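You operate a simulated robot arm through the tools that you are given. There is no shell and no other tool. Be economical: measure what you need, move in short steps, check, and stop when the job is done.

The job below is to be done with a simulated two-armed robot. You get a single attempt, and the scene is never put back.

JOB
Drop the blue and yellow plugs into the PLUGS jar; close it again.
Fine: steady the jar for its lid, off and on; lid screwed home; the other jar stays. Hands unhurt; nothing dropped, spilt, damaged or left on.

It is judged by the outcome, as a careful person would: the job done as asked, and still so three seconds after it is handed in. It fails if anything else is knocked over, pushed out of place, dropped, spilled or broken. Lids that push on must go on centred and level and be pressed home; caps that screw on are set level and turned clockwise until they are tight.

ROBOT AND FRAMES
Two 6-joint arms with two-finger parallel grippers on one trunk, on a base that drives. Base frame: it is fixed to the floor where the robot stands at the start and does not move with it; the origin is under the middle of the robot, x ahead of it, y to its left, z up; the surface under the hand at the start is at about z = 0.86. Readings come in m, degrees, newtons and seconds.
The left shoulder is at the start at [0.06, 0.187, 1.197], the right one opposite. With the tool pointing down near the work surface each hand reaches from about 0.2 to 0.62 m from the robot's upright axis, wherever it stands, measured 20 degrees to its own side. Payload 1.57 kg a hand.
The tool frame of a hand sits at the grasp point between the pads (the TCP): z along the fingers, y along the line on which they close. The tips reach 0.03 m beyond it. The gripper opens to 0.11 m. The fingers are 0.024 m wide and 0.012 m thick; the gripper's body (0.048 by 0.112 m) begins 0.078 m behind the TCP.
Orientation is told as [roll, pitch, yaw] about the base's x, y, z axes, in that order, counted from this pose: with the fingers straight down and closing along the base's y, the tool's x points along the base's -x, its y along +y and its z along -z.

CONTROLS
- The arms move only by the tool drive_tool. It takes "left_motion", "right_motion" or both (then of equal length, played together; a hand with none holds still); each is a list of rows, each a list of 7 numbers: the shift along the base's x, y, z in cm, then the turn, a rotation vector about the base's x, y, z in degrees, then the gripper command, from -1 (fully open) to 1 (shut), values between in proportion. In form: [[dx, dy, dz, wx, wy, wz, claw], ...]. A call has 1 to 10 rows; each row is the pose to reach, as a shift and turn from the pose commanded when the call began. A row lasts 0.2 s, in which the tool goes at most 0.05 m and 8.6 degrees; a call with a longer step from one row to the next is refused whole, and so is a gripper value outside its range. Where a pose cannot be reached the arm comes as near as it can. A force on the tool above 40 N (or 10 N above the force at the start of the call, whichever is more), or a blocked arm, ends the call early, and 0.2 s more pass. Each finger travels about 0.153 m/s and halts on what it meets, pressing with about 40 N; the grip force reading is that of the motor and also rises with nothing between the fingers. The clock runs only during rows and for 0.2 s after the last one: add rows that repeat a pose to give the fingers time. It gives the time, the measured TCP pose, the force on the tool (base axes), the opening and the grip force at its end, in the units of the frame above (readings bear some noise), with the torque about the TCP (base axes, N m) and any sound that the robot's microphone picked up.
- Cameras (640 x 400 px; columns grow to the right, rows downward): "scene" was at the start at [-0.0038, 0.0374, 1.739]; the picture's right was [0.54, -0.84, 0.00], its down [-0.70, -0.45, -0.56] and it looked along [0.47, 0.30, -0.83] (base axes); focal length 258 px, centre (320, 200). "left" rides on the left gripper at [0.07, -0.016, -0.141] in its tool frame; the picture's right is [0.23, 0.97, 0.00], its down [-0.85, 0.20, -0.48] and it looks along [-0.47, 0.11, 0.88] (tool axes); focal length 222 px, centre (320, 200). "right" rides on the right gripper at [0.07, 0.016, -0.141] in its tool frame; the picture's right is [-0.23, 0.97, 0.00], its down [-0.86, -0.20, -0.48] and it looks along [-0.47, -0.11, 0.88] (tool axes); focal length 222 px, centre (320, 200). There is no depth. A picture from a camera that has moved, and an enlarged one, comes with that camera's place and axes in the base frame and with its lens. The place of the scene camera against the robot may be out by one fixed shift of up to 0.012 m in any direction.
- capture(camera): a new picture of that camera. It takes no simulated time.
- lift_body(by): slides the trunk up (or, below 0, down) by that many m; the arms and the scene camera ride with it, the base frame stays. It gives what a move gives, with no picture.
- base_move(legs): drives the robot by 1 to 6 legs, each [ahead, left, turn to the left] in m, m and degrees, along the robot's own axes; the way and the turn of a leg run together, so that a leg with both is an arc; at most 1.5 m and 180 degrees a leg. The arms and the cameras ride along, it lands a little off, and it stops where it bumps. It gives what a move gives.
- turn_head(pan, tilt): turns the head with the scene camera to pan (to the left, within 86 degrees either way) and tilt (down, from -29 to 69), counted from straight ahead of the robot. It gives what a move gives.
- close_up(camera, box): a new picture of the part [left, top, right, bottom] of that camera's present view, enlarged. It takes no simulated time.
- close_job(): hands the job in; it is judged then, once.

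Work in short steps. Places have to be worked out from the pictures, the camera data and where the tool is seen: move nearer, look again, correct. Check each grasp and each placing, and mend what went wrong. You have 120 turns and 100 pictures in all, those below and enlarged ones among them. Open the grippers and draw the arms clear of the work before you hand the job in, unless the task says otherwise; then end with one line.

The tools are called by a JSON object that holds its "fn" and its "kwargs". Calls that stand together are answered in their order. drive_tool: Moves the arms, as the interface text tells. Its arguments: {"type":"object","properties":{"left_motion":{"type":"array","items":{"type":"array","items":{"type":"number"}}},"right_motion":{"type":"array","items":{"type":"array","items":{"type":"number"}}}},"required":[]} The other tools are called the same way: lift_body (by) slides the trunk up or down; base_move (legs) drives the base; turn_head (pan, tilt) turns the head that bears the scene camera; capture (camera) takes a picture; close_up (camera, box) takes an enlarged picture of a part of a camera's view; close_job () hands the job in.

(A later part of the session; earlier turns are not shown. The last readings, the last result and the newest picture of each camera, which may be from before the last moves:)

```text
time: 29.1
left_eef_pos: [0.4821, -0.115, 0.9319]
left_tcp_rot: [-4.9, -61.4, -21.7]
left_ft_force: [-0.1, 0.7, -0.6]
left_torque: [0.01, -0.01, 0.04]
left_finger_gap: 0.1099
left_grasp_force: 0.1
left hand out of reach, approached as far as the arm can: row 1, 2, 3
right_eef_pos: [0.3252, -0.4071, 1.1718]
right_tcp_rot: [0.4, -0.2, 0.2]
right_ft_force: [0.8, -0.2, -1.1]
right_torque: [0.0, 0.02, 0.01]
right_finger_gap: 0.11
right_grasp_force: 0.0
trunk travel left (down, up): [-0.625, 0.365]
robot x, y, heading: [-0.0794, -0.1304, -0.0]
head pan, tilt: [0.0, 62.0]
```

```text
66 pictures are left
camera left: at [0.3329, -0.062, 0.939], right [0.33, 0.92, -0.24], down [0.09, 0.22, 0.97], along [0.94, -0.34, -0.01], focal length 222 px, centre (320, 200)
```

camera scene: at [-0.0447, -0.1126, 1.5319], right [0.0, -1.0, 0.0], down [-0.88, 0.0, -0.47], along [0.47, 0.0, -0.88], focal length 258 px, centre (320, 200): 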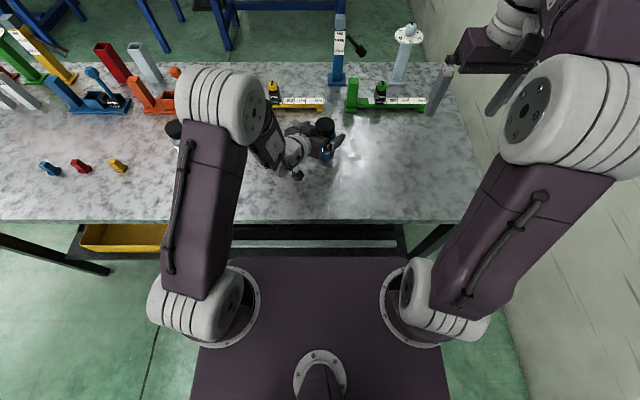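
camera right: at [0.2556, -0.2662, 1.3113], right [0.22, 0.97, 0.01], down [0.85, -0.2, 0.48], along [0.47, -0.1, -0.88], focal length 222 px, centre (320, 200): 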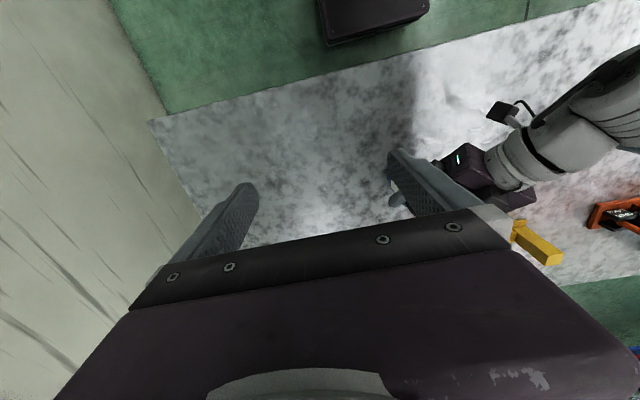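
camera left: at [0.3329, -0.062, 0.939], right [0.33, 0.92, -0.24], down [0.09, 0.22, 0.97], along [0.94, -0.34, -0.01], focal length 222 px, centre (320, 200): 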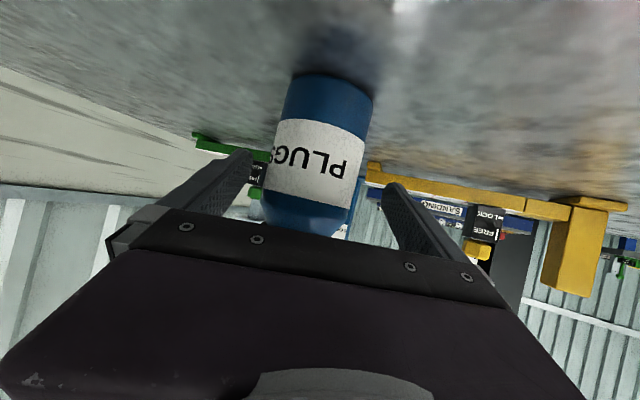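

Slight overshoot the other way. I level the closing axis by rolling about the finger axis and use a 1 cm base shift to centre.

{"fn": "drive_tool", "kwargs": {"left_motion": [[0, 0, 0, 2.1, -1.1, -1.3, -1], [0, 0, 0, 2.1, -1.1, -1.3, -1]]}}

{"fn": "base_move", "kwargs": {"legs": [[-0.003, -0.01, 0]]}}

{"fn": "close_up", "kwargs": {"camera": "left", "box": [200, 60, 440, 260]}}

```text
time: 29.7
left_eef_pos: [0.4836, -0.1147, 0.9299]
left_tcp_rot: [-4.9, -61.4, -21.7]
left_ft_force: [-0.3, 0.7, 0.0]
left_torque: [-0.02, 0.0, -0.07]
left_finger_gap: 0.11
left_grasp_force: 0.0
right_eef_pos: [0.3245, -0.4072, 1.1713]
right_tcp_rot: [0.4, 0.0, 0.2]
right_ft_force: [-0.4, 0.8, 1.2]
right_torque: [-0.03, 0.02, 0.01]
right_finger_gap: 0.1098
right_grasp_force: 0.0
trunk travel left (down, up): [-0.625, 0.365]
robot x, y, heading: [-0.0788, -0.1247, 0.0]
head pan, tilt: [0.0, 62.0]
```

```text
time: 30.5
left_eef_pos: [0.4797, -0.1244, 0.931]
left_tcp_rot: [-5.1, -61.3, -21.5]
left_ft_force: [0.6, -0.1, -1.1]
left_torque: [-0.01, 0.04, 0.0]
left_finger_gap: 0.11
left_grasp_force: 0.0
right_eef_pos: [0.3226, -0.4158, 1.1724]
right_tcp_rot: [0.3, -0.1, 0.2]
right_ft_force: [0.5, 0.6, 0.0]
right_torque: [-0.05, 0.01, 0.0]
right_finger_gap: 0.1099
right_grasp_force: 0.0
trunk travel left (down, up): [-0.625, 0.365]
robot x, y, heading: [-0.0832, -0.1359, 0.3]
head pan, tilt: [0.0, 62.0]
```

```text
2.00 times, centred on (320, 160) of left
camera zoom: at [0.3305, -0.0704, 0.9385], right [0.32, 0.91, -0.24], down [0.09, 0.22, 0.97], along [0.94, -0.34, -0.01], focal length 444 px, centre (320, 280)
```

zoom: 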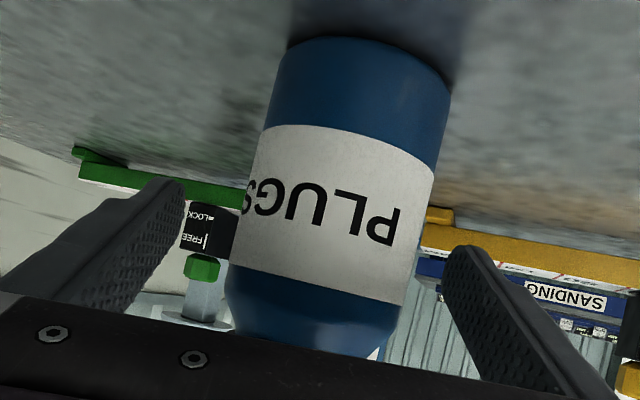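

Centred now, but that last small roll wasn't executed. Try again with a rotation about the horizontal approach axis to level the closing line.

{"fn": "drive_tool", "kwargs": {"left_motion": [[0, 0, 0, 1.2, -0.6, 0, -1], [0, 0, 0, 2.3, -1.2, 0, -1], [0, 0, 0, 2.3, -1.2, 0, -1]]}}

```text
time: 31.3
left_eef_pos: [0.4798, -0.1258, 0.9309]
left_tcp_rot: [-5.0, -61.3, -21.8]
left_ft_force: [-0.1, 0.2, 0.5]
left_torque: [0.03, 0.01, 0.0]
left_finger_gap: 0.1101
left_grasp_force: 0.0
right_eef_pos: [0.3216, -0.418, 1.1702]
right_tcp_rot: [0.4, -0.2, 0.3]
right_ft_force: [-0.1, -0.5, 0.1]
right_torque: [0.0, 0.0, -0.01]
right_finger_gap: 0.11
right_grasp_force: 0.2
trunk travel left (down, up): [-0.625, 0.365]
robot x, y, heading: [-0.0812, -0.1371, -0.1]
head pan, tilt: [0.0, 62.0]
```

The arm sits at a joint limit. Probe a better geometry: raise the trunk 8 cm (hand rises with it, still straddling), then command the hand back down.

{"fn": "lift_body", "kwargs": {"by": 0.08}}

{"fn": "drive_tool", "kwargs": {"left_motion": [[0, 0, -1, 0.8, -0.4, -0.2, -1], [0, 0, -2, 1.6, -0.8, -0.5, -1], [0, 0, -2, 2.1, -1.1, -1, -1], [0, 0, -2, 2.1, -1.1, -1, -1]]}}

```text
time: 32.5
left_eef_pos: [0.4792, -0.1261, 1.0103]
left_tcp_rot: [-5.0, -61.4, -21.7]
left_ft_force: [0.0, -0.7, 0.0]
left_torque: [-0.01, 0.0, -0.03]
left_finger_gap: 0.11
left_grasp_force: 0.0
right_eef_pos: [0.3237, -0.4165, 1.252]
right_tcp_rot: [0.4, -0.1, 0.2]
right_ft_force: [0.5, -0.3, -0.5]
right_torque: [0.0, 0.01, 0.01]
right_finger_gap: 0.1099
right_grasp_force: 0.0
trunk travel left (down, up): [-0.705, 0.285]
robot x, y, heading: [-0.0836, -0.1392, 0.2]
head pan, tilt: [0.0, 62.0]
```

```text
time: 33.5
left_eef_pos: [0.4899, -0.1317, 1.0005]
left_tcp_rot: [-4.1, -61.1, -22.7]
left_ft_force: [0.3, -0.1, -0.5]
left_torque: [0.04, -0.01, -0.02]
left_finger_gap: 0.1099
left_grasp_force: 0.1
left hand out of reach, approached as far as the arm can: row 1, 2, 3, 4
right_eef_pos: [0.3224, -0.4169, 1.2513]
right_tcp_rot: [0.4, -0.2, 0.2]
right_ft_force: [0.4, -0.3, -0.2]
right_torque: [0.03, 0.0, -0.01]
right_finger_gap: 0.11
right_grasp_force: 0.0
trunk travel left (down, up): [-0.705, 0.285]
robot x, y, heading: [-0.0803, -0.1374, 0.2]
head pan, tilt: [0.0, 62.0]
```

Going down relative to the shoulder is what's limited, so a lower trunk is the right direction. Raise the hand 8 cm, re-centre and level it, then check before lowering the trunk 15–16 cm.

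{"fn": "drive_tool", "kwargs": {"left_motion": [[-0.5, 0.3, 2.5, 0.5, -0.3, 0, -1], [-1.1, 0.6, 5, 1, -0.6, 0, -1], [-1.1, 0.6, 8, 2, -1.1, 0, -1], [-1.1, 0.6, 8, 2, -1.1, 0, -1]]}}

{"fn": "capture", "kwargs": {"camera": "left"}}

```text
time: 34.5
left_eef_pos: [0.4823, -0.1347, 1.0877]
left_tcp_rot: [2.7, -61.3, -29.0]
left_ft_force: [0.2, 0.6, -0.1]
left_torque: [-0.01, -0.02, -0.01]
left_finger_gap: 0.11
left_grasp_force: 0.0
left hand out of reach, approached as far as the arm can: row 1, 2, 3, 4
right_eef_pos: [0.3221, -0.4157, 1.2515]
right_tcp_rot: [0.3, -0.1, 0.2]
right_ft_force: [0.5, 0.0, 0.3]
right_torque: [0.03, -0.02, -0.03]
right_finger_gap: 0.1099
right_grasp_force: 0.0
trunk travel left (down, up): [-0.705, 0.285]
robot x, y, heading: [-0.0834, -0.1367, -0.3]
head pan, tilt: [0.0, 62.0]
```

```text
64 pictures are left
camera left: at [0.3336, -0.0795, 1.0946], right [0.34, 0.92, -0.18], down [0.07, 0.16, 0.98], along [0.94, -0.35, -0.01], focal length 222 px, centre (320, 200)
```

left: 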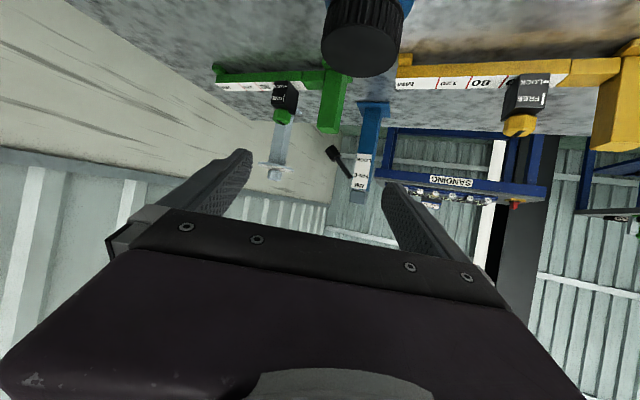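

I realise the commanded pose keeps accumulating unreached targets. I shift the command forward to bring it back into reach and re-synchronise.

{"fn": "drive_tool", "kwargs": {"left_motion": [[2.5, 1, 2.5, 0, 0, 0, -1], [5, 2, 5, 0, 0, 0, -1], [5, 2, 5, 0, 0, 0, -1]]}}

```text
time: 35.2
left_eef_pos: [0.5321, -0.1142, 1.1388]
left_tcp_rot: [4.8, -61.6, -31.4]
left_ft_force: [-0.4, 0.4, 0.7]
left_torque: [0.0, 0.05, 0.0]
left_finger_gap: 0.1101
left_grasp_force: 0.1
right_eef_pos: [0.3204, -0.4171, 1.2512]
right_tcp_rot: [0.3, -0.2, 0.2]
right_ft_force: [0.8, 0.3, 0.2]
right_torque: [0.01, 0.02, -0.02]
right_finger_gap: 0.1099
right_grasp_force: 0.1
trunk travel left (down, up): [-0.705, 0.285]
robot x, y, heading: [-0.084, -0.1365, -0.2]
head pan, tilt: [0.0, 62.0]
```

Synced. Level the hand (pitch about -56), place it over the jar higher up, then lower the trunk 16 cm.

{"fn": "drive_tool", "kwargs": {"left_motion": [[-1, -0.3, 2, 0.2, 1.4, -1, -1], [-2.5, -0.6, 4, 0.3, 2.8, -2.1, -1], [-4, -1, 6, 0.5, 4.2, -3.2, -1], [-5.3, -1.3, 7, 0.65, 5.5, -4.2, -1], [-5.3, -1.3, 7, 0.65, 5.5, -4.2, -1]]}}

{"fn": "lift_body", "kwargs": {"by": -0.16}}

{"fn": "capture", "kwargs": {"camera": "left"}}

{"fn": "capture", "kwargs": {"camera": "scene"}}

```text
time: 36.5
left_eef_pos: [0.4788, -0.1261, 1.208]
left_tcp_rot: [0.4, -56.5, -31.6]
left_ft_force: [-0.5, -0.1, 0.5]
left_torque: [-0.01, 0.0, 0.01]
left_finger_gap: 0.1097
left_grasp_force: 0.1
right_eef_pos: [0.322, -0.4168, 1.2506]
right_tcp_rot: [0.4, -0.1, 0.2]
right_ft_force: [0.0, -0.1, -0.3]
right_torque: [-0.01, 0.0, 0.01]
right_finger_gap: 0.1099
right_grasp_force: 0.1
trunk travel left (down, up): [-0.705, 0.285]
robot x, y, heading: [-0.0828, -0.1389, 0.3]
head pan, tilt: [0.0, 62.0]
```

```text
time: 38.3
left_eef_pos: [0.4796, -0.128, 1.0471]
left_tcp_rot: [0.4, -56.4, -31.5]
left_ft_force: [-1.1, -0.7, 0.4]
left_torque: [0.0, 0.02, -0.04]
left_finger_gap: 0.1102
left_grasp_force: 0.0
right_eef_pos: [0.3217, -0.4162, 1.0913]
right_tcp_rot: [0.4, -0.2, 0.1]
right_ft_force: [-0.1, 0.4, 0.1]
right_torque: [0.02, -0.03, 0.01]
right_finger_gap: 0.11
right_grasp_force: 0.0
trunk travel left (down, up): [-0.545, 0.445]
robot x, y, heading: [-0.0805, -0.1359, 0.1]
head pan, tilt: [0.0, 62.0]
```

```text
63 pictures are left
camera left: at [0.3362, -0.0609, 1.0683], right [0.4, 0.9, -0.19], down [0.16, 0.13, 0.98], along [0.9, -0.42, -0.1], focal length 222 px, centre (320, 200)
```

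left: 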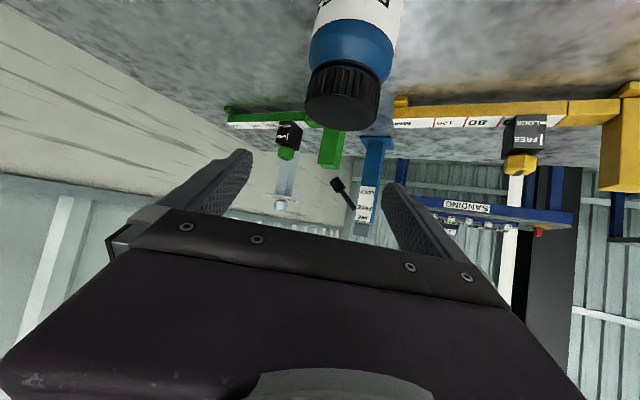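

```text
62 pictures are left
camera scene: at [-0.0821, -0.1383, 1.452], right [0.0, -1.0, 0.0], down [-0.88, 0.0, -0.47], along [0.47, 0.0, -0.88], focal length 258 px, centre (320, 200)
```

scene: 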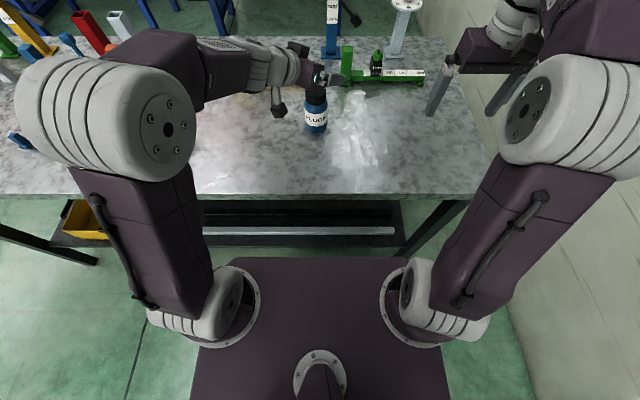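

Good clean pose, no limit flagged; jar at ≈(0.478, -0.124). Descend vertically around it to z≈0.92 in smaller steps.

{"fn": "drive_tool", "kwargs": {"left_motion": [[-0.1, 0.3, -2, 0, 0, 0, -1], [-0.1, 0.3, -4, 0, 0, 0, -1], [-0.1, 0.3, -6, 0, 0, 0, -1], [-0.1, 0.3, -8, 0, 0, 0, -1], [-0.1, 0.3, -8, 0, 0, 0, -1]]}}

{"fn": "capture", "kwargs": {"camera": "left"}}

```text
time: 39.5
left_eef_pos: [0.4782, -0.1242, 0.968]
left_tcp_rot: [0.4, -56.5, -31.4]
left_ft_force: [0.1, -0.4, 0.2]
left_torque: [0.01, -0.02, -0.02]
left_finger_gap: 0.1101
left_grasp_force: 0.0
right_eef_pos: [0.3209, -0.416, 1.0904]
right_tcp_rot: [0.5, -0.1, 0.2]
right_ft_force: [-0.4, 0.3, -1.3]
right_torque: [0.01, 0.01, 0.02]
right_finger_gap: 0.11
right_grasp_force: 0.1
trunk travel left (down, up): [-0.545, 0.445]
robot x, y, heading: [-0.0857, -0.1398, 0.1]
head pan, tilt: [0.0, 62.0]
```

```text
61 pictures are left
camera left: at [0.335, -0.058, 0.9883], right [0.4, 0.9, -0.19], down [0.16, 0.13, 0.98], along [0.9, -0.42, -0.09], focal length 222 px, centre (320, 200)
```

left: 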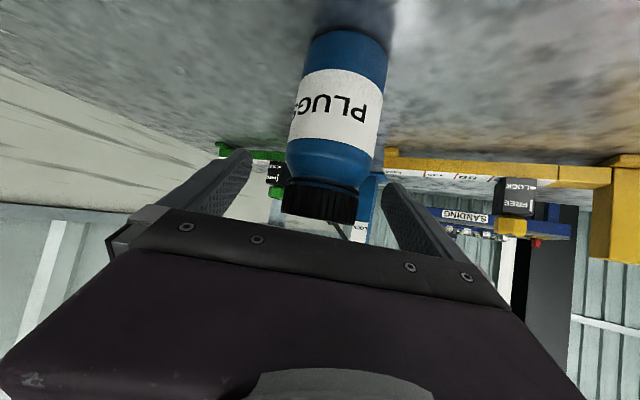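

Perfectly centred. Descend the remaining 5.5 cm and close gently onto the jar body.

{"fn": "drive_tool", "kwargs": {"left_motion": [[-0.2, 0.1, -2, 0, 0, 0, -1], [-0.4, 0.2, -4, 0, 0, 0, -1], [-0.4, 0.2, -5.5, 0, 0, 0, -1], [-0.4, 0.2, -5.5, 0, 0, 0, -1]]}}

{"fn": "capture", "kwargs": {"camera": "left"}}

```text
time: 40.5
left_eef_pos: [0.4738, -0.1206, 0.9131]
left_tcp_rot: [0.4, -56.4, -31.6]
left_ft_force: [0.9, 0.3, 1.0]
left_torque: [-0.03, -0.05, 0.02]
left_finger_gap: 0.11
left_grasp_force: 0.0
right_eef_pos: [0.3217, -0.4169, 1.0912]
right_tcp_rot: [0.5, -0.1, 0.3]
right_ft_force: [0.8, -0.5, 0.7]
right_torque: [-0.03, 0.05, 0.05]
right_finger_gap: 0.11
right_grasp_force: 0.1
trunk travel left (down, up): [-0.545, 0.445]
robot x, y, heading: [-0.0857, -0.138, 0.2]
head pan, tilt: [0.0, 62.0]
```

```text
60 pictures are left
camera left: at [0.3313, -0.0561, 0.9329], right [0.4, 0.9, -0.19], down [0.16, 0.13, 0.98], along [0.9, -0.42, -0.1], focal length 222 px, centre (320, 200)
```

left: 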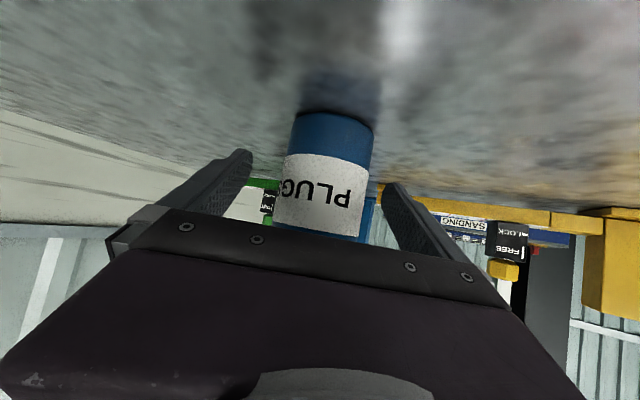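

Now close the left gripper on the jar body.

{"fn": "drive_tool", "kwargs": {"left_motion": [[0, 0, 0, 0, 0, 0, -0.6], [0, 0, 0, 0, 0, 0, -0.3], [0, 0, 0, 0, 0, 0, -0.1], [0, 0, 0, 0, 0, 0, 0.2], [0, 0, 0, 0, 0, 0, 0.2]]}}

{"fn": "capture", "kwargs": {"camera": "left"}}

```text
time: 41.7
left_eef_pos: [0.4744, -0.1232, 0.9123]
left_tcp_rot: [0.5, -56.5, -31.5]
left_ft_force: [-0.7, -0.1, -0.1]
left_torque: [-0.07, -0.01, -0.01]
left_finger_gap: 0.063
left_grasp_force: 40.0
right_eef_pos: [0.3217, -0.4167, 1.0905]
right_tcp_rot: [0.4, -0.1, 0.1]
right_ft_force: [-0.8, 0.2, 0.2]
right_torque: [-0.03, 0.02, 0.04]
right_finger_gap: 0.1101
right_grasp_force: 0.1
trunk travel left (down, up): [-0.545, 0.445]
robot x, y, heading: [-0.0853, -0.1379, 0.1]
head pan, tilt: [0.0, 62.0]
```

```text
59 pictures are left
camera left: at [0.3315, -0.0561, 0.9332], right [0.4, 0.9, -0.19], down [0.16, 0.13, 0.98], along [0.9, -0.42, -0.1], focal length 222 px, centre (320, 200)
```

left: 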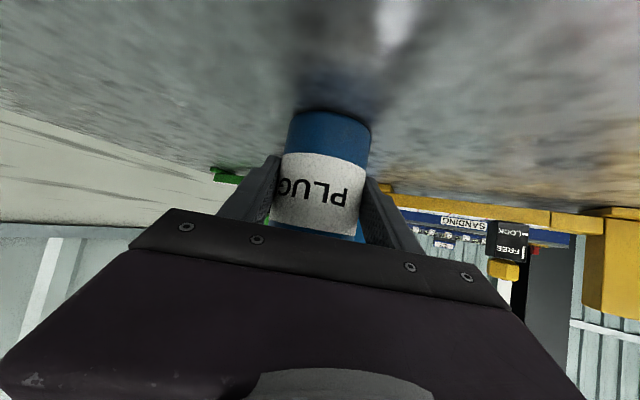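

Jar is held (Ø≈0.063, 40 N), axis ≈(0.478,-0.126). Bring the right hand over the lid at z≈1.14, yawed -65° so that its fingers stay away from the left hand.

{"fn": "drive_tool", "kwargs": {"right_motion": [[1, 2, 2, 0, 0, -8, -0.6], [3, 5.5, 4, 0, 0, -16, -0.6], [5, 9.5, 5, 0, 0, -24, -0.6], [7, 13.5, 5, 0, 0, -32, -0.6], [9.2, 17.5, 5, 0, 0, -40, -0.6], [11.4, 21.5, 5, 0, 0, -48, -0.6], [13.5, 25.3, 5, 0, 0, -56, -0.6], [15.6, 29.1, 5, 0, 0, -64, -0.6], [15.6, 29.1, 5, 0, 0, -64, -0.6]]}}

{"fn": "capture", "kwargs": {"camera": "right"}}

{"fn": "capture", "kwargs": {"camera": "scene"}}

```text
time: 43.7
left_eef_pos: [0.4744, -0.1208, 0.912]
left_tcp_rot: [0.4, -56.5, -31.6]
left_ft_force: [1.3, 0.8, 0.3]
left_torque: [-0.01, 0.0, 0.07]
left_finger_gap: 0.0628
left_grasp_force: 39.9
right_eef_pos: [0.3901, -0.1704, 1.0858]
right_tcp_rot: [0.4, -0.2, -60.5]
right_ft_force: [-0.3, -1.4, 0.2]
right_torque: [0.05, -0.02, -0.01]
right_finger_gap: 0.088
right_grasp_force: 0.1
right hand out of reach, approached as far as the arm can: row 4, 5, 6, 7, 8, 9
trunk travel left (down, up): [-0.545, 0.445]
robot x, y, heading: [-0.0834, -0.1371, 0.3]
head pan, tilt: [0.0, 62.0]
```

```text
58 pictures are left
camera right: at [0.3693, -0.1015, 1.2255], right [0.96, 0.28, 0.01], down [0.24, -0.84, 0.48], along [0.14, -0.46, -0.88], focal length 222 px, centre (320, 200)
```

right: 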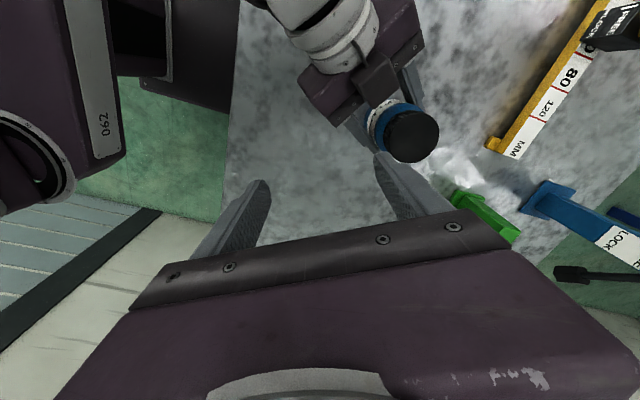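

```text
57 pictures are left
camera scene: at [-0.0819, -0.1384, 1.4519], right [0.0, -1.0, 0.0], down [-0.88, 0.0, -0.47], along [0.47, 0.0, -0.88], focal length 258 px, centre (320, 200)
```

scene: 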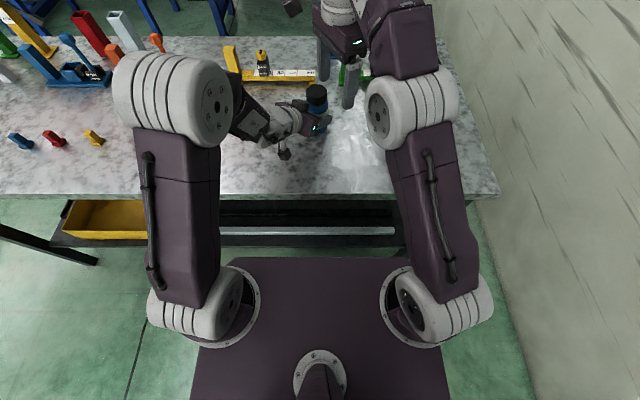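

The right hand can't reach high enough at this distance. I'll reposition: right hand aside, left opens and lifts off, base forward-left a little so both arms are in range.

{"fn": "drive_tool", "kwargs": {"left_motion": [[0, 0, 0, 0, 0, 0, -0.6], [0, 0, 0, 0, 0, 0, -1], [0, 0, 0, 0, 0, 0, -1], [0, 0, 3, 0, 0, 0, -1], [0.4, -0.2, 7, 0, 0, 0, -1], [0.4, -0.2, 10.5, 0, 0, 0, -1], [0.4, -0.2, 13.5, 0, 0, 0, -1], [0.4, -0.2, 13.5, 0, 0, 0, -1]], "right_motion": [[-1, -3, 0, 0, 0, 0, -0.6], [-2, -7, 0, 0, 0, 0, -0.6], [-3, -11, 0, 0, 0, 0, -0.6], [-4, -15, 0, 0, 0, 0, -0.6], [-4, -19, 0, 0, 0, 0, -0.6], [-4, -23, 0, 0, 0, 0, -0.6], [-4, -25, 0, 0, 0, 0, -0.6], [-4, -25, 0, 0, 0, 0, -0.6]]}}

{"fn": "base_move", "kwargs": {"legs": [[0.037, 0.047, 0]]}}

{"fn": "capture", "kwargs": {"camera": "left"}}

```text
time: 45.5
left_eef_pos: [0.4787, -0.1249, 1.0479]
left_tcp_rot: [0.4, -56.6, -31.5]
left_ft_force: [-0.8, 0.2, 1.1]
left_torque: [0.02, 0.0, 0.03]
left_finger_gap: 0.1103
left_grasp_force: 0.0
right_eef_pos: [0.3508, -0.4189, 1.0869]
right_tcp_rot: [0.4, -0.2, -60.3]
right_ft_force: [1.2, 0.2, -0.4]
right_torque: [-0.01, 0.0, -0.04]
right_finger_gap: 0.0882
right_grasp_force: 0.0
trunk travel left (down, up): [-0.545, 0.445]
robot x, y, heading: [-0.0787, -0.1382, -0.0]
head pan, tilt: [0.0, 62.0]
```

```text
time: 46.5
left_eef_pos: [0.5153, -0.0771, 1.0484]
left_tcp_rot: [0.3, -56.5, -31.6]
left_ft_force: [-0.2, 0.8, -1.1]
left_torque: [-0.02, 0.02, -0.06]
left_finger_gap: 0.1099
left_grasp_force: 0.1
right_eef_pos: [0.3863, -0.3715, 1.0873]
right_tcp_rot: [0.5, -0.2, -60.5]
right_ft_force: [0.0, -0.4, -0.4]
right_torque: [-0.04, 0.03, -0.02]
right_finger_gap: 0.0881
right_grasp_force: 0.0
trunk travel left (down, up): [-0.545, 0.445]
robot x, y, heading: [-0.043, -0.0923, -0.2]
head pan, tilt: [0.0, 62.0]
```

```text
56 pictures are left
camera left: at [0.3726, -0.0118, 1.0678], right [0.4, 0.9, -0.19], down [0.16, 0.13, 0.98], along [0.9, -0.42, -0.1], focal length 222 px, centre (320, 200)
```

left: 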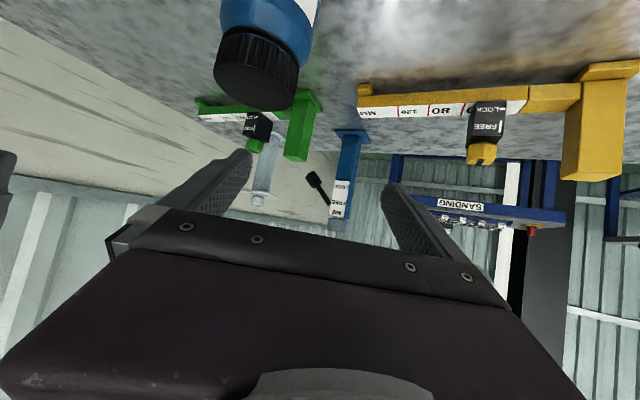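

Jar still upright. Move the left hand back over the jar axis (0.478, -0.126) and verify it reaches.

{"fn": "drive_tool", "kwargs": {"left_motion": [[-1.2, -1.6, 0, 0, 0, 0, -1], [-2.4, -3.2, 0, 0, 0, 0, -1], [-3.7, -4.9, 0, 0, 0, 0, -1], [-3.7, -4.9, 0, 0, 0, 0, -1]]}}

{"fn": "capture", "kwargs": {"camera": "left"}}

```text
time: 47.5
left_eef_pos: [0.4786, -0.1273, 1.0475]
left_tcp_rot: [0.4, -56.5, -31.6]
left_ft_force: [0.3, -0.3, -0.8]
left_torque: [0.01, 0.02, 0.02]
left_finger_gap: 0.1099
left_grasp_force: 0.1
right_eef_pos: [0.3873, -0.3724, 1.0868]
right_tcp_rot: [0.3, -0.2, -60.4]
right_ft_force: [-0.4, 0.1, 0.7]
right_torque: [-0.01, 0.02, 0.0]
right_finger_gap: 0.0878
right_grasp_force: 0.2
trunk travel left (down, up): [-0.545, 0.445]
robot x, y, heading: [-0.0452, -0.0904, 0.0]
head pan, tilt: [0.0, 62.0]
```

```text
55 pictures are left
camera left: at [0.3352, -0.061, 1.0675], right [0.4, 0.9, -0.19], down [0.16, 0.13, 0.98], along [0.9, -0.42, -0.1], focal length 222 px, centre (320, 200)
```

left: 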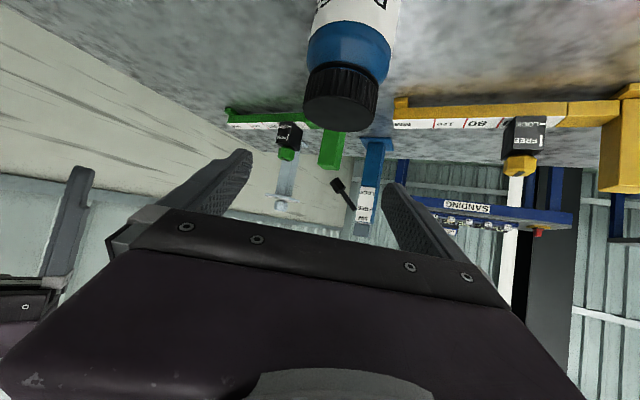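

Reached and centred identically to before. Descend to the same grasp height and close.

{"fn": "drive_tool", "kwargs": {"left_motion": [[0, 0.1, -3, 0, 0, 0, -1], [-0.1, 0.2, -6, 0, 0, 0, -1], [-0.3, 0.3, -9, 0, 0, 0, -1], [-0.4, 0.4, -12, 0, 0, 0, -1], [-0.4, 0.4, -13.5, 0, 0, 0, -1], [-0.4, 0.4, -13.5, 0, 0, 0, -0.6], [-0.4, 0.4, -13.5, 0, 0, 0, -0.3], [-0.4, 0.4, -13.5, 0, 0, 0, 0], [-0.4, 0.4, -13.5, 0, 0, 0, 0.2], [-0.4, 0.4, -13.5, 0, 0, 0, 0.2]]}}

{"fn": "capture", "kwargs": {"camera": "left"}}

```text
time: 49.6
left_eef_pos: [0.4734, -0.1228, 0.9129]
left_tcp_rot: [0.3, -56.6, -31.6]
left_ft_force: [0.5, -0.1, 0.7]
left_torque: [-0.04, 0.01, 0.0]
left_finger_gap: 0.0628
left_grasp_force: 39.9
right_eef_pos: [0.3865, -0.3728, 1.0874]
right_tcp_rot: [0.3, -0.2, -60.6]
right_ft_force: [0.9, 0.1, 0.1]
right_torque: [0.0, 0.02, 0.0]
right_finger_gap: 0.0879
right_grasp_force: 0.0
trunk travel left (down, up): [-0.545, 0.445]
robot x, y, heading: [-0.0461, -0.0883, 0.1]
head pan, tilt: [0.0, 62.0]
```

```text
54 pictures are left
camera left: at [0.3314, -0.057, 0.9334], right [0.4, 0.9, -0.19], down [0.16, 0.13, 0.98], along [0.9, -0.42, -0.1], focal length 222 px, centre (320, 200)
```

left: 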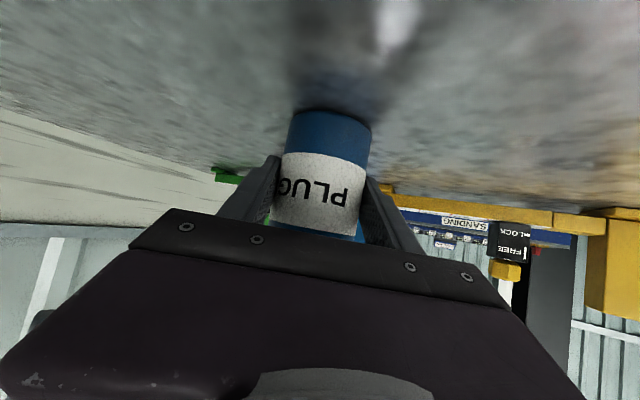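

Held again. Bring the right hand near the lid from the right at z≈1.065 and look.

{"fn": "drive_tool", "kwargs": {"right_motion": [[1.3, 4, -0.5, 0, 0, 0, -0.6], [2.6, 8, -1, 0, 0, 0, -0.6], [4, 12, -1.5, 0, 0, 0, -0.6], [5.3, 16, -2, 0, 0, 0, -0.6], [5.3, 16, -2, 0, 0, 0, -0.6]]}}

{"fn": "capture", "kwargs": {"camera": "right"}}

```text
time: 50.9
left_eef_pos: [0.4745, -0.1228, 0.9127]
left_tcp_rot: [0.4, -56.5, -31.6]
left_ft_force: [-0.4, -0.5, 0.3]
left_torque: [0.0, 0.06, -0.02]
left_finger_gap: 0.0628
left_grasp_force: 39.7
right_eef_pos: [0.4403, -0.2128, 1.0655]
right_tcp_rot: [0.5, -0.1, -60.5]
right_ft_force: [-0.8, -0.4, 0.0]
right_torque: [0.02, 0.02, 0.03]
right_finger_gap: 0.0881
right_grasp_force: 0.1
trunk travel left (down, up): [-0.545, 0.445]
robot x, y, heading: [-0.0453, -0.0934, -0.2]
head pan, tilt: [0.0, 62.0]
```

```text
53 pictures are left
camera right: at [0.4199, -0.1443, 1.2061], right [0.96, 0.28, 0.01], down [0.24, -0.84, 0.48], along [0.14, -0.46, -0.88], focal length 222 px, centre (320, 200)
```

right: 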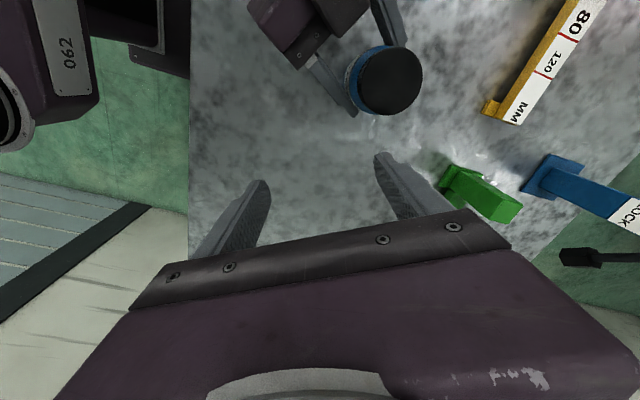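

Lid centre ≈(0.480, -0.128). Move right over it at z≈1.05 and check centring.

{"fn": "drive_tool", "kwargs": {"right_motion": [[1.3, 2.8, -0.5, 0, 0, 0, -0.6], [2.6, 5.6, -1, 0, 0, 0, -0.6], [4, 8.5, -1.5, 0, 0, 0, -0.6], [4, 8.5, -1.5, 0, 0, 0, -0.6]]}}

{"fn": "capture", "kwargs": {"camera": "right"}}

{"fn": "capture", "kwargs": {"camera": "scene"}}

```text
time: 51.9
left_eef_pos: [0.4738, -0.1231, 0.9127]
left_tcp_rot: [0.3, -56.5, -31.6]
left_ft_force: [0.0, 0.4, -0.4]
left_torque: [0.02, -0.01, 0.01]
left_finger_gap: 0.0628
left_grasp_force: 39.9
right_eef_pos: [0.4636, -0.1338, 1.043]
right_tcp_rot: [0.4, -0.2, -60.5]
right_ft_force: [-0.7, -0.3, -0.2]
right_torque: [0.02, 0.0, -0.01]
right_finger_gap: 0.088
right_grasp_force: 0.1
right hand out of reach, approached as far as the arm can: row 2, 3, 4
trunk travel left (down, up): [-0.545, 0.445]
robot x, y, heading: [-0.0472, -0.0928, 0.3]
head pan, tilt: [0.0, 62.0]
```

```text
52 pictures are left
camera right: at [0.4432, -0.0646, 1.1825], right [0.96, 0.28, 0.01], down [0.24, -0.84, 0.48], along [0.14, -0.46, -0.88], focal length 222 px, centre (320, 200)
```

right: 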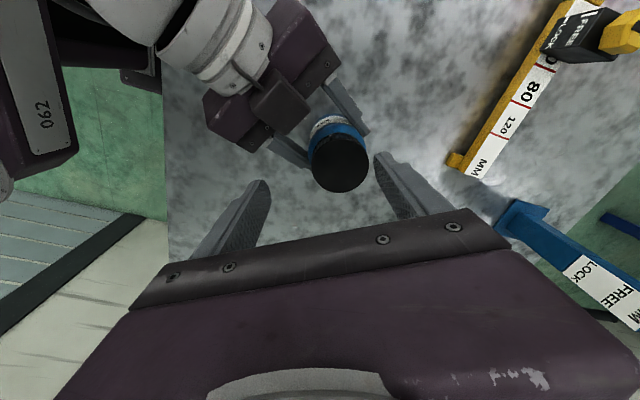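

```text
51 pictures are left
camera scene: at [-0.0449, -0.0918, 1.4519], right [0.0, -1.0, 0.0], down [-0.88, 0.0, -0.47], along [0.47, 0.0, -0.88], focal length 258 px, centre (320, 200)
```

scene: 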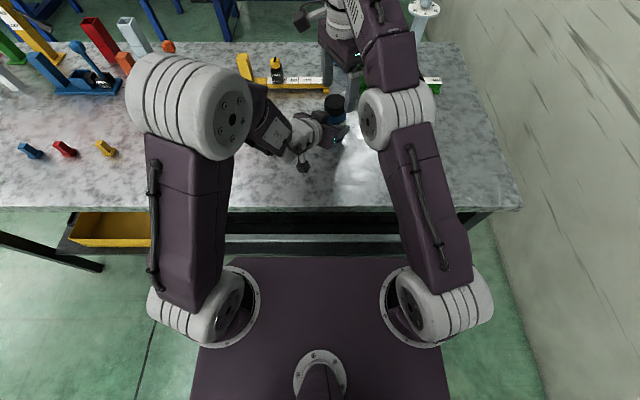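

Within reach if lower. Descend onto the lid with correction to (0.480, -0.128), TCP z≈0.995, still open.

{"fn": "drive_tool", "kwargs": {"right_motion": [[0.8, 0.3, -1.5, 0, 0, 0, -0.6], [1.6, 0.6, -3, 0, 0, 0, -0.6], [1.6, 0.6, -4.8, 0, 0, 0, -0.6], [1.6, 0.6, -4.8, 0, 0, 0, -0.6]]}}

{"fn": "capture", "kwargs": {"camera": "right"}}

```text
time: 52.9
left_eef_pos: [0.4738, -0.1236, 0.9133]
left_tcp_rot: [0.2, -56.5, -31.6]
left_ft_force: [-0.1, -1.0, 1.0]
left_torque: [-0.04, 0.04, -0.01]
left_finger_gap: 0.0628
left_grasp_force: 40.1
right_eef_pos: [0.4778, -0.1273, 0.9954]
right_tcp_rot: [0.5, -0.3, -60.5]
right_ft_force: [-0.3, 0.3, -0.6]
right_torque: [0.02, -0.02, 0.04]
right_finger_gap: 0.0879
right_grasp_force: 0.0
trunk travel left (down, up): [-0.545, 0.445]
robot x, y, heading: [-0.0462, -0.0858, 0.4]
head pan, tilt: [0.0, 62.0]
```

```text
50 pictures are left
camera right: at [0.4587, -0.0589, 1.1348], right [0.96, 0.28, 0.01], down [0.24, -0.84, 0.48], along [0.14, -0.46, -0.88], focal length 222 px, centre (320, 200)
```

right: 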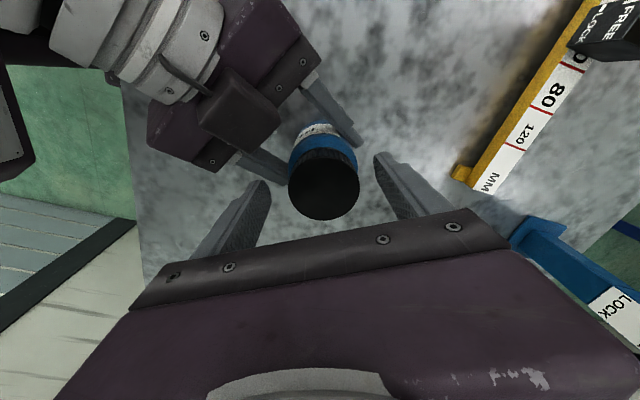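

Lid is well centred between the right fingers. Close on it.

{"fn": "drive_tool", "kwargs": {"right_motion": [[0.2, 0.3, 0, 0, 0, 0, -0.3], [0.2, 0.3, 0, 0, 0, 0, -0.1], [0.2, 0.3, 0, 0, 0, 0, 0.1], [0.2, 0.3, 0, 0, 0, 0, 0.3], [0.2, 0.3, 0, 0, 0, 0, 0.3]]}}

{"fn": "capture", "kwargs": {"camera": "right"}}

```text
time: 54.0
left_eef_pos: [0.4743, -0.1232, 0.9125]
left_tcp_rot: [0.2, -56.5, -31.5]
left_ft_force: [10.6, 3.1, -0.8]
left_torque: [-0.14, 0.56, 0.09]
left_finger_gap: 0.0628
left_grasp_force: 40.3
right_eef_pos: [0.4797, -0.1237, 0.9944]
right_tcp_rot: [0.3, -0.1, -60.5]
right_ft_force: [-10.0, -2.8, 0.9]
right_torque: [-0.13, 0.29, -0.04]
right_finger_gap: 0.052
right_grasp_force: 40.3
trunk travel left (down, up): [-0.545, 0.445]
robot x, y, heading: [-0.0446, -0.0887, -0.2]
head pan, tilt: [0.0, 62.0]
```

```text
49 pictures are left
camera right: at [0.4608, -0.056, 1.1346], right [0.96, 0.28, 0.01], down [0.24, -0.84, 0.48], along [0.14, -0.46, -0.88], focal length 222 px, centre (320, 200)
```

right: 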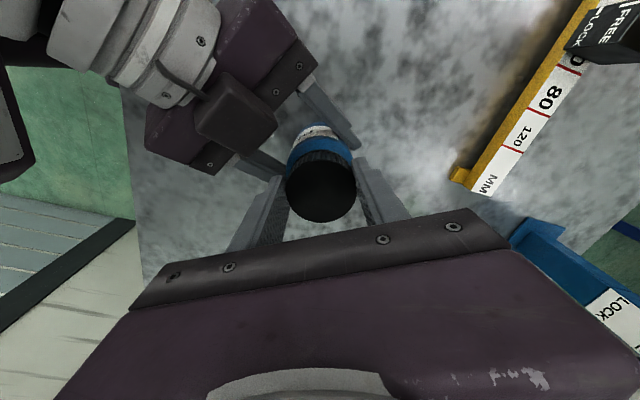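

Gripped lid (Ø 0.052). Unscrew: rotate counter-clockwise 72° with slight lift, relieving the side force.

{"fn": "drive_tool", "kwargs": {"right_motion": [[-0.15, -0.05, 0, 0, 0, 8, 0.3], [-0.2, -0.05, 0, 0, 0, 16, 0.3], [-0.2, -0.05, 0.02, 0, 0, 24, 0.3], [-0.2, -0.05, 0.04, 0, 0, 32, 0.3], [-0.2, -0.05, 0.05, 0, 0, 40, 0.3], [-0.2, -0.05, 0.06, 0, 0, 48, 0.3], [-0.2, -0.05, 0.07, 0, 0, 56, 0.3], [-0.2, -0.05, 0.08, 0, 0, 64, 0.3], [-0.2, -0.05, 0.1, 0, 0, 72, 0.3]]}}

{"fn": "capture", "kwargs": {"camera": "right"}}

```text
time: 56.0
left_eef_pos: [0.4755, -0.122, 0.913]
left_tcp_rot: [0.1, -56.6, -31.3]
left_ft_force: [11.3, 33.8, 1.2]
left_torque: [-1.55, 0.24, 0.36]
left_finger_gap: 0.0628
left_grasp_force: 39.6
right_eef_pos: [0.4798, -0.1273, 0.9949]
right_tcp_rot: [0.0, 0.0, 11.6]
right_ft_force: [-9.6, -33.3, 1.0]
right_torque: [-1.09, 0.45, -0.14]
right_finger_gap: 0.0522
right_grasp_force: 39.9
trunk travel left (down, up): [-0.545, 0.445]
robot x, y, heading: [-0.0428, -0.0906, -0.0]
head pan, tilt: [0.0, 62.0]
```

```text
48 pictures are left
camera right: at [0.4085, -0.1253, 1.1356], right [0.03, 1.0, 0.0], down [0.88, -0.02, 0.48], along [0.48, -0.01, -0.88], focal length 222 px, centre (320, 200)
```

right: 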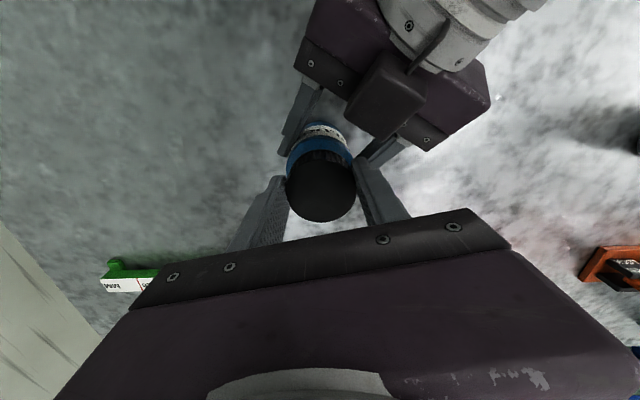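

Turned ~72°. There is a 33 N side load, meaning the lid axis is about 3 mm toward -y of my grip. Release, rotate back and regrip at the corrected centre.

{"fn": "drive_tool", "kwargs": {"right_motion": [[-0.1, -0.3, 0, 0, 0, 0, 0.1], [-0.1, -0.3, 0, 0, 0, 0, -0.5], [-0.1, -0.3, 0, 0, 0, -8, -0.6], [-0.1, -0.3, 0, 0, 0, -16, -0.6], [-0.1, -0.3, 0, 0, 0, -24, -0.6], [-0.1, -0.3, 0, 0, 0, -32, -0.6], [-0.1, -0.3, 0, 0, 0, -40, -0.6], [-0.1, -0.3, 0, 0, 0, -48, -0.6], [-0.1, -0.3, 0, 0, 0, -56, -0.6], [-0.1, -0.3, 0, 0, 0, -64, -0.6]]}}

{"fn": "drive_tool", "kwargs": {"right_motion": [[0, 0, 0, 0, 0, -8, -0.6], [0, 0, 0, 0, 0, -8, -0.2], [0, 0, 0, 0, 0, -8, 0.1], [0, 0, 0, 0, 0, -8, 0.3], [0, 0, 0, 0, 0, -8, 0.3]]}}

{"fn": "close_up", "kwargs": {"camera": "right", "box": [220, 90, 420, 260]}}

```text
time: 58.2
left_eef_pos: [0.4738, -0.1241, 0.9135]
left_tcp_rot: [0.2, -56.5, -31.7]
left_ft_force: [0.4, 0.5, 0.6]
left_torque: [0.01, 0.02, -0.04]
left_finger_gap: 0.0627
left_grasp_force: 39.7
right_eef_pos: [0.4785, -0.128, 0.996]
right_tcp_rot: [0.4, -0.2, -52.6]
right_ft_force: [0.3, 0.3, -0.6]
right_torque: [0.02, 0.0, 0.0]
right_finger_gap: 0.0883
right_grasp_force: 0.1
trunk travel left (down, up): [-0.545, 0.445]
robot x, y, heading: [-0.0436, -0.0921, 0.2]
head pan, tilt: [0.0, 62.0]
```

```text
time: 59.5
left_eef_pos: [0.4733, -0.1247, 0.9117]
left_tcp_rot: [0.4, -56.4, -32.0]
left_ft_force: [-24.1, -12.0, 2.3]
left_torque: [0.68, -1.4, -0.23]
left_finger_gap: 0.0628
left_grasp_force: 39.6
right_eef_pos: [0.4802, -0.1276, 0.9955]
right_tcp_rot: [0.9, -0.2, -60.6]
right_ft_force: [24.5, 10.7, -2.0]
right_torque: [0.28, -0.53, 0.11]
right_finger_gap: 0.0523
right_grasp_force: 39.9
trunk travel left (down, up): [-0.545, 0.445]
robot x, y, heading: [-0.042, -0.0874, 0.2]
head pan, tilt: [0.0, 62.0]
```

```text
2.35 times, centred on (320, 175) of right
camera zoom: at [0.458, -0.059, 1.1361], right [0.96, 0.28, 0.01], down [0.24, -0.84, 0.48], along [0.15, -0.46, -0.88], focal length 523 px, centre (320, 259)
```

zoom: 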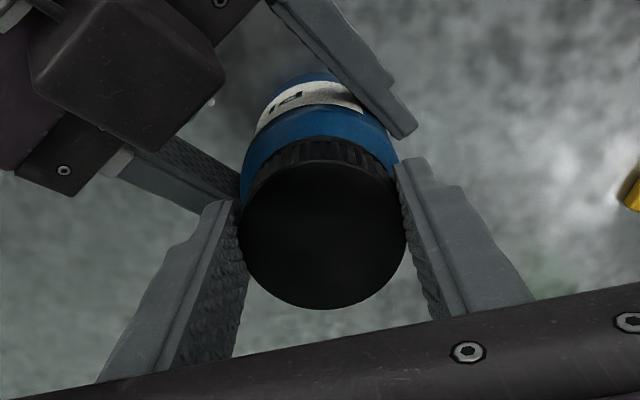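

True lid axis solves to (0.4803, -0.1268). Apply that and unscrew another 72°.

{"fn": "drive_tool", "kwargs": {"right_motion": [[0.18, 0.12, 0.02, 0, 0, 8, 0.3], [0.18, 0.12, 0.03, 0, 0, 16, 0.3], [0.18, 0.12, 0.04, 0, 0, 24, 0.3], [0.18, 0.12, 0.05, 0, 0, 32, 0.3], [0.18, 0.12, 0.06, 0, 0, 40, 0.3], [0.18, 0.12, 0.07, 0, 0, 48, 0.3], [0.18, 0.12, 0.08, 0, 0, 56, 0.3], [0.18, 0.12, 0.09, 0, 0, 64, 0.3], [0.18, 0.12, 0.1, 0, 0, 72, 0.3], [0.18, 0.12, 0.1, 0, 0, 76, 0.3]]}}

{"fn": "close_up", "kwargs": {"camera": "right", "box": [220, 90, 420, 260]}}

```text
time: 61.6
left_eef_pos: [0.4738, -0.1232, 0.9122]
left_tcp_rot: [0.1, -56.5, -31.2]
left_ft_force: [10.5, 19.9, -0.7]
left_torque: [-0.79, 0.61, 0.25]
left_finger_gap: 0.0628
left_grasp_force: 40.8
right_eef_pos: [0.4794, -0.1283, 0.9953]
right_tcp_rot: [0.3, 0.0, 15.4]
right_ft_force: [-11.2, -19.4, 0.5]
right_torque: [-0.84, 0.24, -0.1]
right_finger_gap: 0.0521
right_grasp_force: 39.8
trunk travel left (down, up): [-0.545, 0.445]
robot x, y, heading: [-0.0454, -0.0917, -0.0]
head pan, tilt: [0.0, 62.0]
```

```text
2.35 times, centred on (320, 175) of right
camera zoom: at [0.4096, -0.1319, 1.1366], right [-0.04, 1.0, 0.0], down [0.88, 0.03, 0.48], along [0.48, 0.02, -0.88], focal length 523 px, centre (320, 259)
```

zoom: 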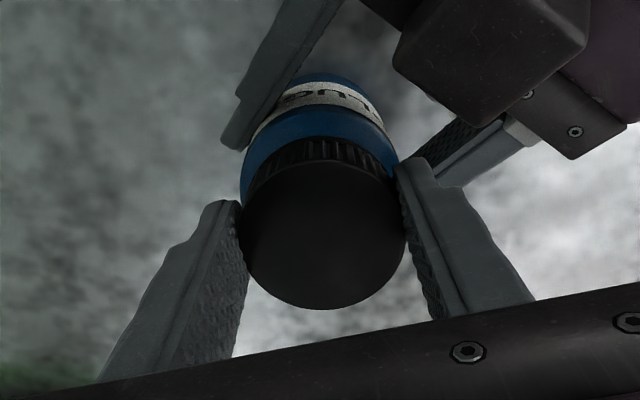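

Turning works with moderate load; y still ~2 mm off so I correct by -0.2 cm. Run another full cycle: open, rotate back, regrip, unscrew.

{"fn": "drive_tool", "kwargs": {"right_motion": [[0, -0.2, 0, 0, 0, 0, 0], [0, -0.2, 0, 0, 0, 0, -0.4], [0, -0.2, 0, 0, 0, -8.5, -0.4], [0, -0.2, 0, 0, 0, -17, -0.4], [0, -0.2, 0, 0, 0, -25.5, -0.4], [0, -0.2, 0, 0, 0, -34, -0.4], [0, -0.2, 0, 0, 0, -42.5, -0.4], [0, -0.2, 0, 0, 0, -51, -0.4], [0, -0.2, 0, 0, 0, -59.5, -0.4], [0, -0.2, 0, 0, 0, -68, -0.4]]}}

{"fn": "drive_tool", "kwargs": {"right_motion": [[0, 0, 0, 0, 0, -8, -0.4], [0, 0, 0, 0, 0, -8, -0.1], [0, 0, 0, 0, 0, -8, 0.3], [0, 0, 0, 0, 0, -8, 0.3], [0, 0, 0, 0, 0, 0, 0.3], [0, 0, 0.01, 0, 0, 8, 0.3], [0, 0, 0.02, 0, 0, 16, 0.3], [0, 0, 0.03, 0, 0, 24, 0.3], [0, 0, 0.04, 0, 0, 32, 0.3], [0, 0, 0.05, 0, 0, 40, 0.3]]}}

{"fn": "drive_tool", "kwargs": {"right_motion": [[0, 0, 0.01, 0, 0, 8, 0.3], [0, 0, 0.02, 0, 0, 16, 0.3], [0, 0, 0.03, 0, 0, 24, 0.3], [0, 0, 0.04, 0, 0, 32, 0.3], [0, 0, 0.05, 0, 0, 40, 0.3], [0, 0, 0.06, 0, 0, 48, 0.3]]}}

{"fn": "close_up", "kwargs": {"camera": "right", "box": [220, 90, 420, 260]}}

```text
time: 63.9
left_eef_pos: [0.4744, -0.1226, 0.9131]
left_tcp_rot: [0.1, -56.5, -31.7]
left_ft_force: [0.6, -0.6, 0.4]
left_torque: [-0.01, 0.01, 0.03]
left_finger_gap: 0.0626
left_grasp_force: 40.3
right_eef_pos: [0.4807, -0.1269, 0.9957]
right_tcp_rot: [0.3, -0.1, -52.7]
right_ft_force: [0.9, 0.1, -0.3]
right_torque: [0.0, 0.04, 0.03]
right_finger_gap: 0.0767
right_grasp_force: 0.0
trunk travel left (down, up): [-0.545, 0.445]
robot x, y, heading: [-0.0492, -0.0902, -0.1]
head pan, tilt: [0.0, 62.0]
```

```text
time: 66.0
left_eef_pos: [0.474, -0.1232, 0.9121]
left_tcp_rot: [0.3, -56.6, -31.6]
left_ft_force: [-16.9, -4.5, 0.7]
left_torque: [0.4, -0.83, -0.13]
left_finger_gap: 0.0629
left_grasp_force: 39.8
right_eef_pos: [0.4787, -0.1276, 0.9964]
right_tcp_rot: [0.5, -0.3, -12.3]
right_ft_force: [18.6, 3.4, -1.7]
right_torque: [0.0, -0.58, 0.02]
right_finger_gap: 0.0518
right_grasp_force: 39.6
trunk travel left (down, up): [-0.545, 0.445]
robot x, y, heading: [-0.0461, -0.0886, -0.0]
head pan, tilt: [0.0, 62.0]
```

```text
time: 67.5
left_eef_pos: [0.4745, -0.1233, 0.9117]
left_tcp_rot: [0.2, -56.6, -31.4]
left_ft_force: [-6.2, 6.0, 0.4]
left_torque: [-0.37, -0.36, 0.13]
left_finger_gap: 0.0629
left_grasp_force: 40.0
right_eef_pos: [0.4803, -0.1279, 0.9975]
right_tcp_rot: [0.3, -0.1, 35.5]
right_ft_force: [5.9, -5.3, 0.2]
right_torque: [-0.15, -0.16, -0.11]
right_finger_gap: 0.0518
right_grasp_force: 40.2
trunk travel left (down, up): [-0.545, 0.445]
robot x, y, heading: [-0.0438, -0.0921, -0.1]
head pan, tilt: [0.0, 62.0]
```

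```text
2.35 times, centred on (320, 175) of right
camera zoom: at [0.4152, -0.1572, 1.1379], right [-0.38, 0.92, 0.01], down [0.81, 0.33, 0.48], along [0.44, 0.19, -0.88], focal length 523 px, centre (320, 259)
```

zoom: 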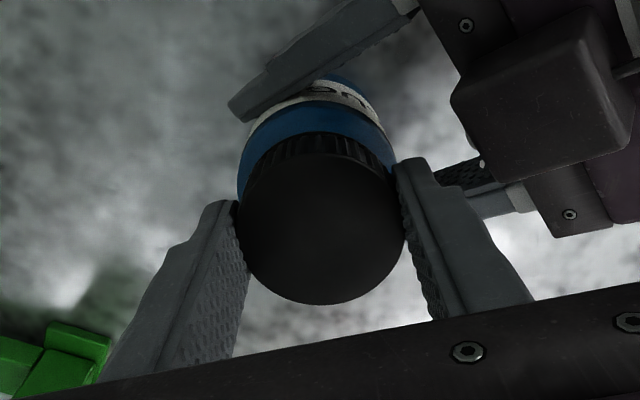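

Forces now low; 244° unscrewed so far. Test with a gentle 3 mm lift and read the vertical force.

{"fn": "drive_tool", "kwargs": {"right_motion": [[0, 0, 0.15, 0, 0, 0, 0.3], [0, 0, 0.3, 0, 0, 0, 0.3], [0, 0, 0.3, 0, 0, 0, 0.3]]}}

{"fn": "close_up", "kwargs": {"camera": "scene", "box": [280, 70, 400, 150]}}

```text
time: 68.2
left_eef_pos: [0.4742, -0.1229, 0.9132]
left_tcp_rot: [0.2, -56.5, -31.6]
left_ft_force: [-5.3, 4.4, 3.0]
left_torque: [-0.41, -0.52, 0.0]
left_finger_gap: 0.0627
left_grasp_force: 40.2
right_eef_pos: [0.4808, -0.1291, 1.0002]
right_tcp_rot: [0.4, -0.1, 35.5]
right_ft_force: [6.3, -5.1, -6.0]
right_torque: [-0.02, -0.04, 0.02]
right_finger_gap: 0.0517
right_grasp_force: 40.1
trunk travel left (down, up): [-0.545, 0.445]
robot x, y, heading: [-0.0476, -0.0933, -0.0]
head pan, tilt: [0.0, 62.0]
```

```text
5.00 times, centred on (340, 110) of scene
camera zoom: at [-0.0446, -0.0917, 1.4519], right [0.0, -1.0, 0.0], down [-0.88, 0.0, -0.47], along [0.47, 0.0, -0.88], focal length 1291 px, centre (220, 650)
```

zoom: 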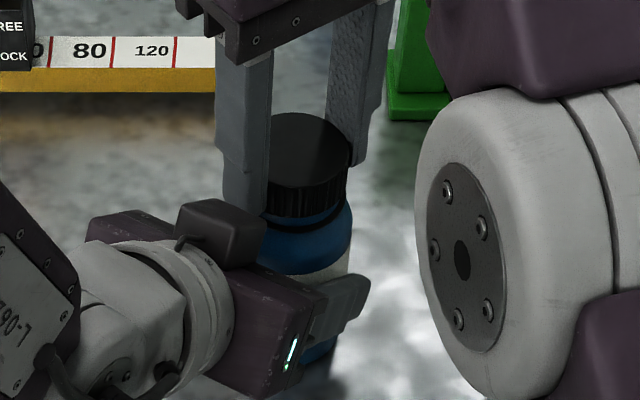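

Only -6 N for a 3 mm rise — the lid may already be free of the thread. Lift another 4 mm and check.

{"fn": "drive_tool", "kwargs": {"right_motion": [[0, 0, 0.2, 0, 0, 0, 0.3], [0, 0, 0.4, 0, 0, 0, 0.3], [0, 0, 0.4, 0, 0, 0, 0.3]]}}

{"fn": "close_up", "kwargs": {"camera": "scene", "box": [280, 70, 400, 150]}}

```text
time: 69.0
left_eef_pos: [0.4739, -0.1229, 0.9122]
left_tcp_rot: [0.2, -56.4, -31.5]
left_ft_force: [-3.0, 1.7, 2.6]
left_torque: [-0.21, -0.23, 0.0]
left_finger_gap: 0.0625
left_grasp_force: 39.8
right_eef_pos: [0.4799, -0.1274, 1.0053]
right_tcp_rot: [0.5, -0.2, 35.5]
right_ft_force: [3.9, -2.5, -0.9]
right_torque: [-0.08, -0.06, 0.01]
right_finger_gap: 0.0518
right_grasp_force: 40.0
trunk travel left (down, up): [-0.545, 0.445]
robot x, y, heading: [-0.0434, -0.0924, -0.2]
head pan, tilt: [0.0, 62.0]
```

```text
5.00 times, centred on (340, 110) of scene
camera zoom: at [-0.0447, -0.0917, 1.452], right [0.0, -1.0, 0.0], down [-0.88, 0.0, -0.47], along [0.47, 0.0, -0.88], focal length 1291 px, centre (220, 650)
```

zoom: 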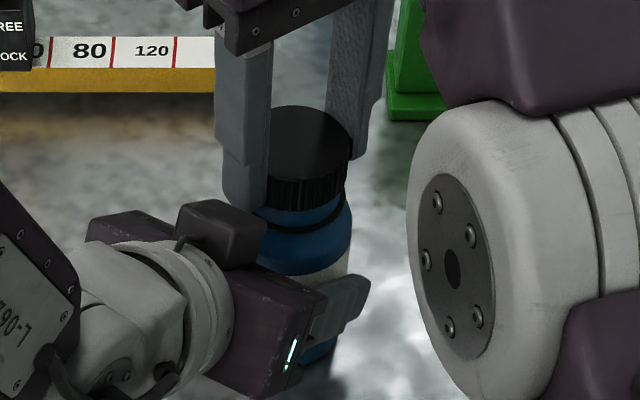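

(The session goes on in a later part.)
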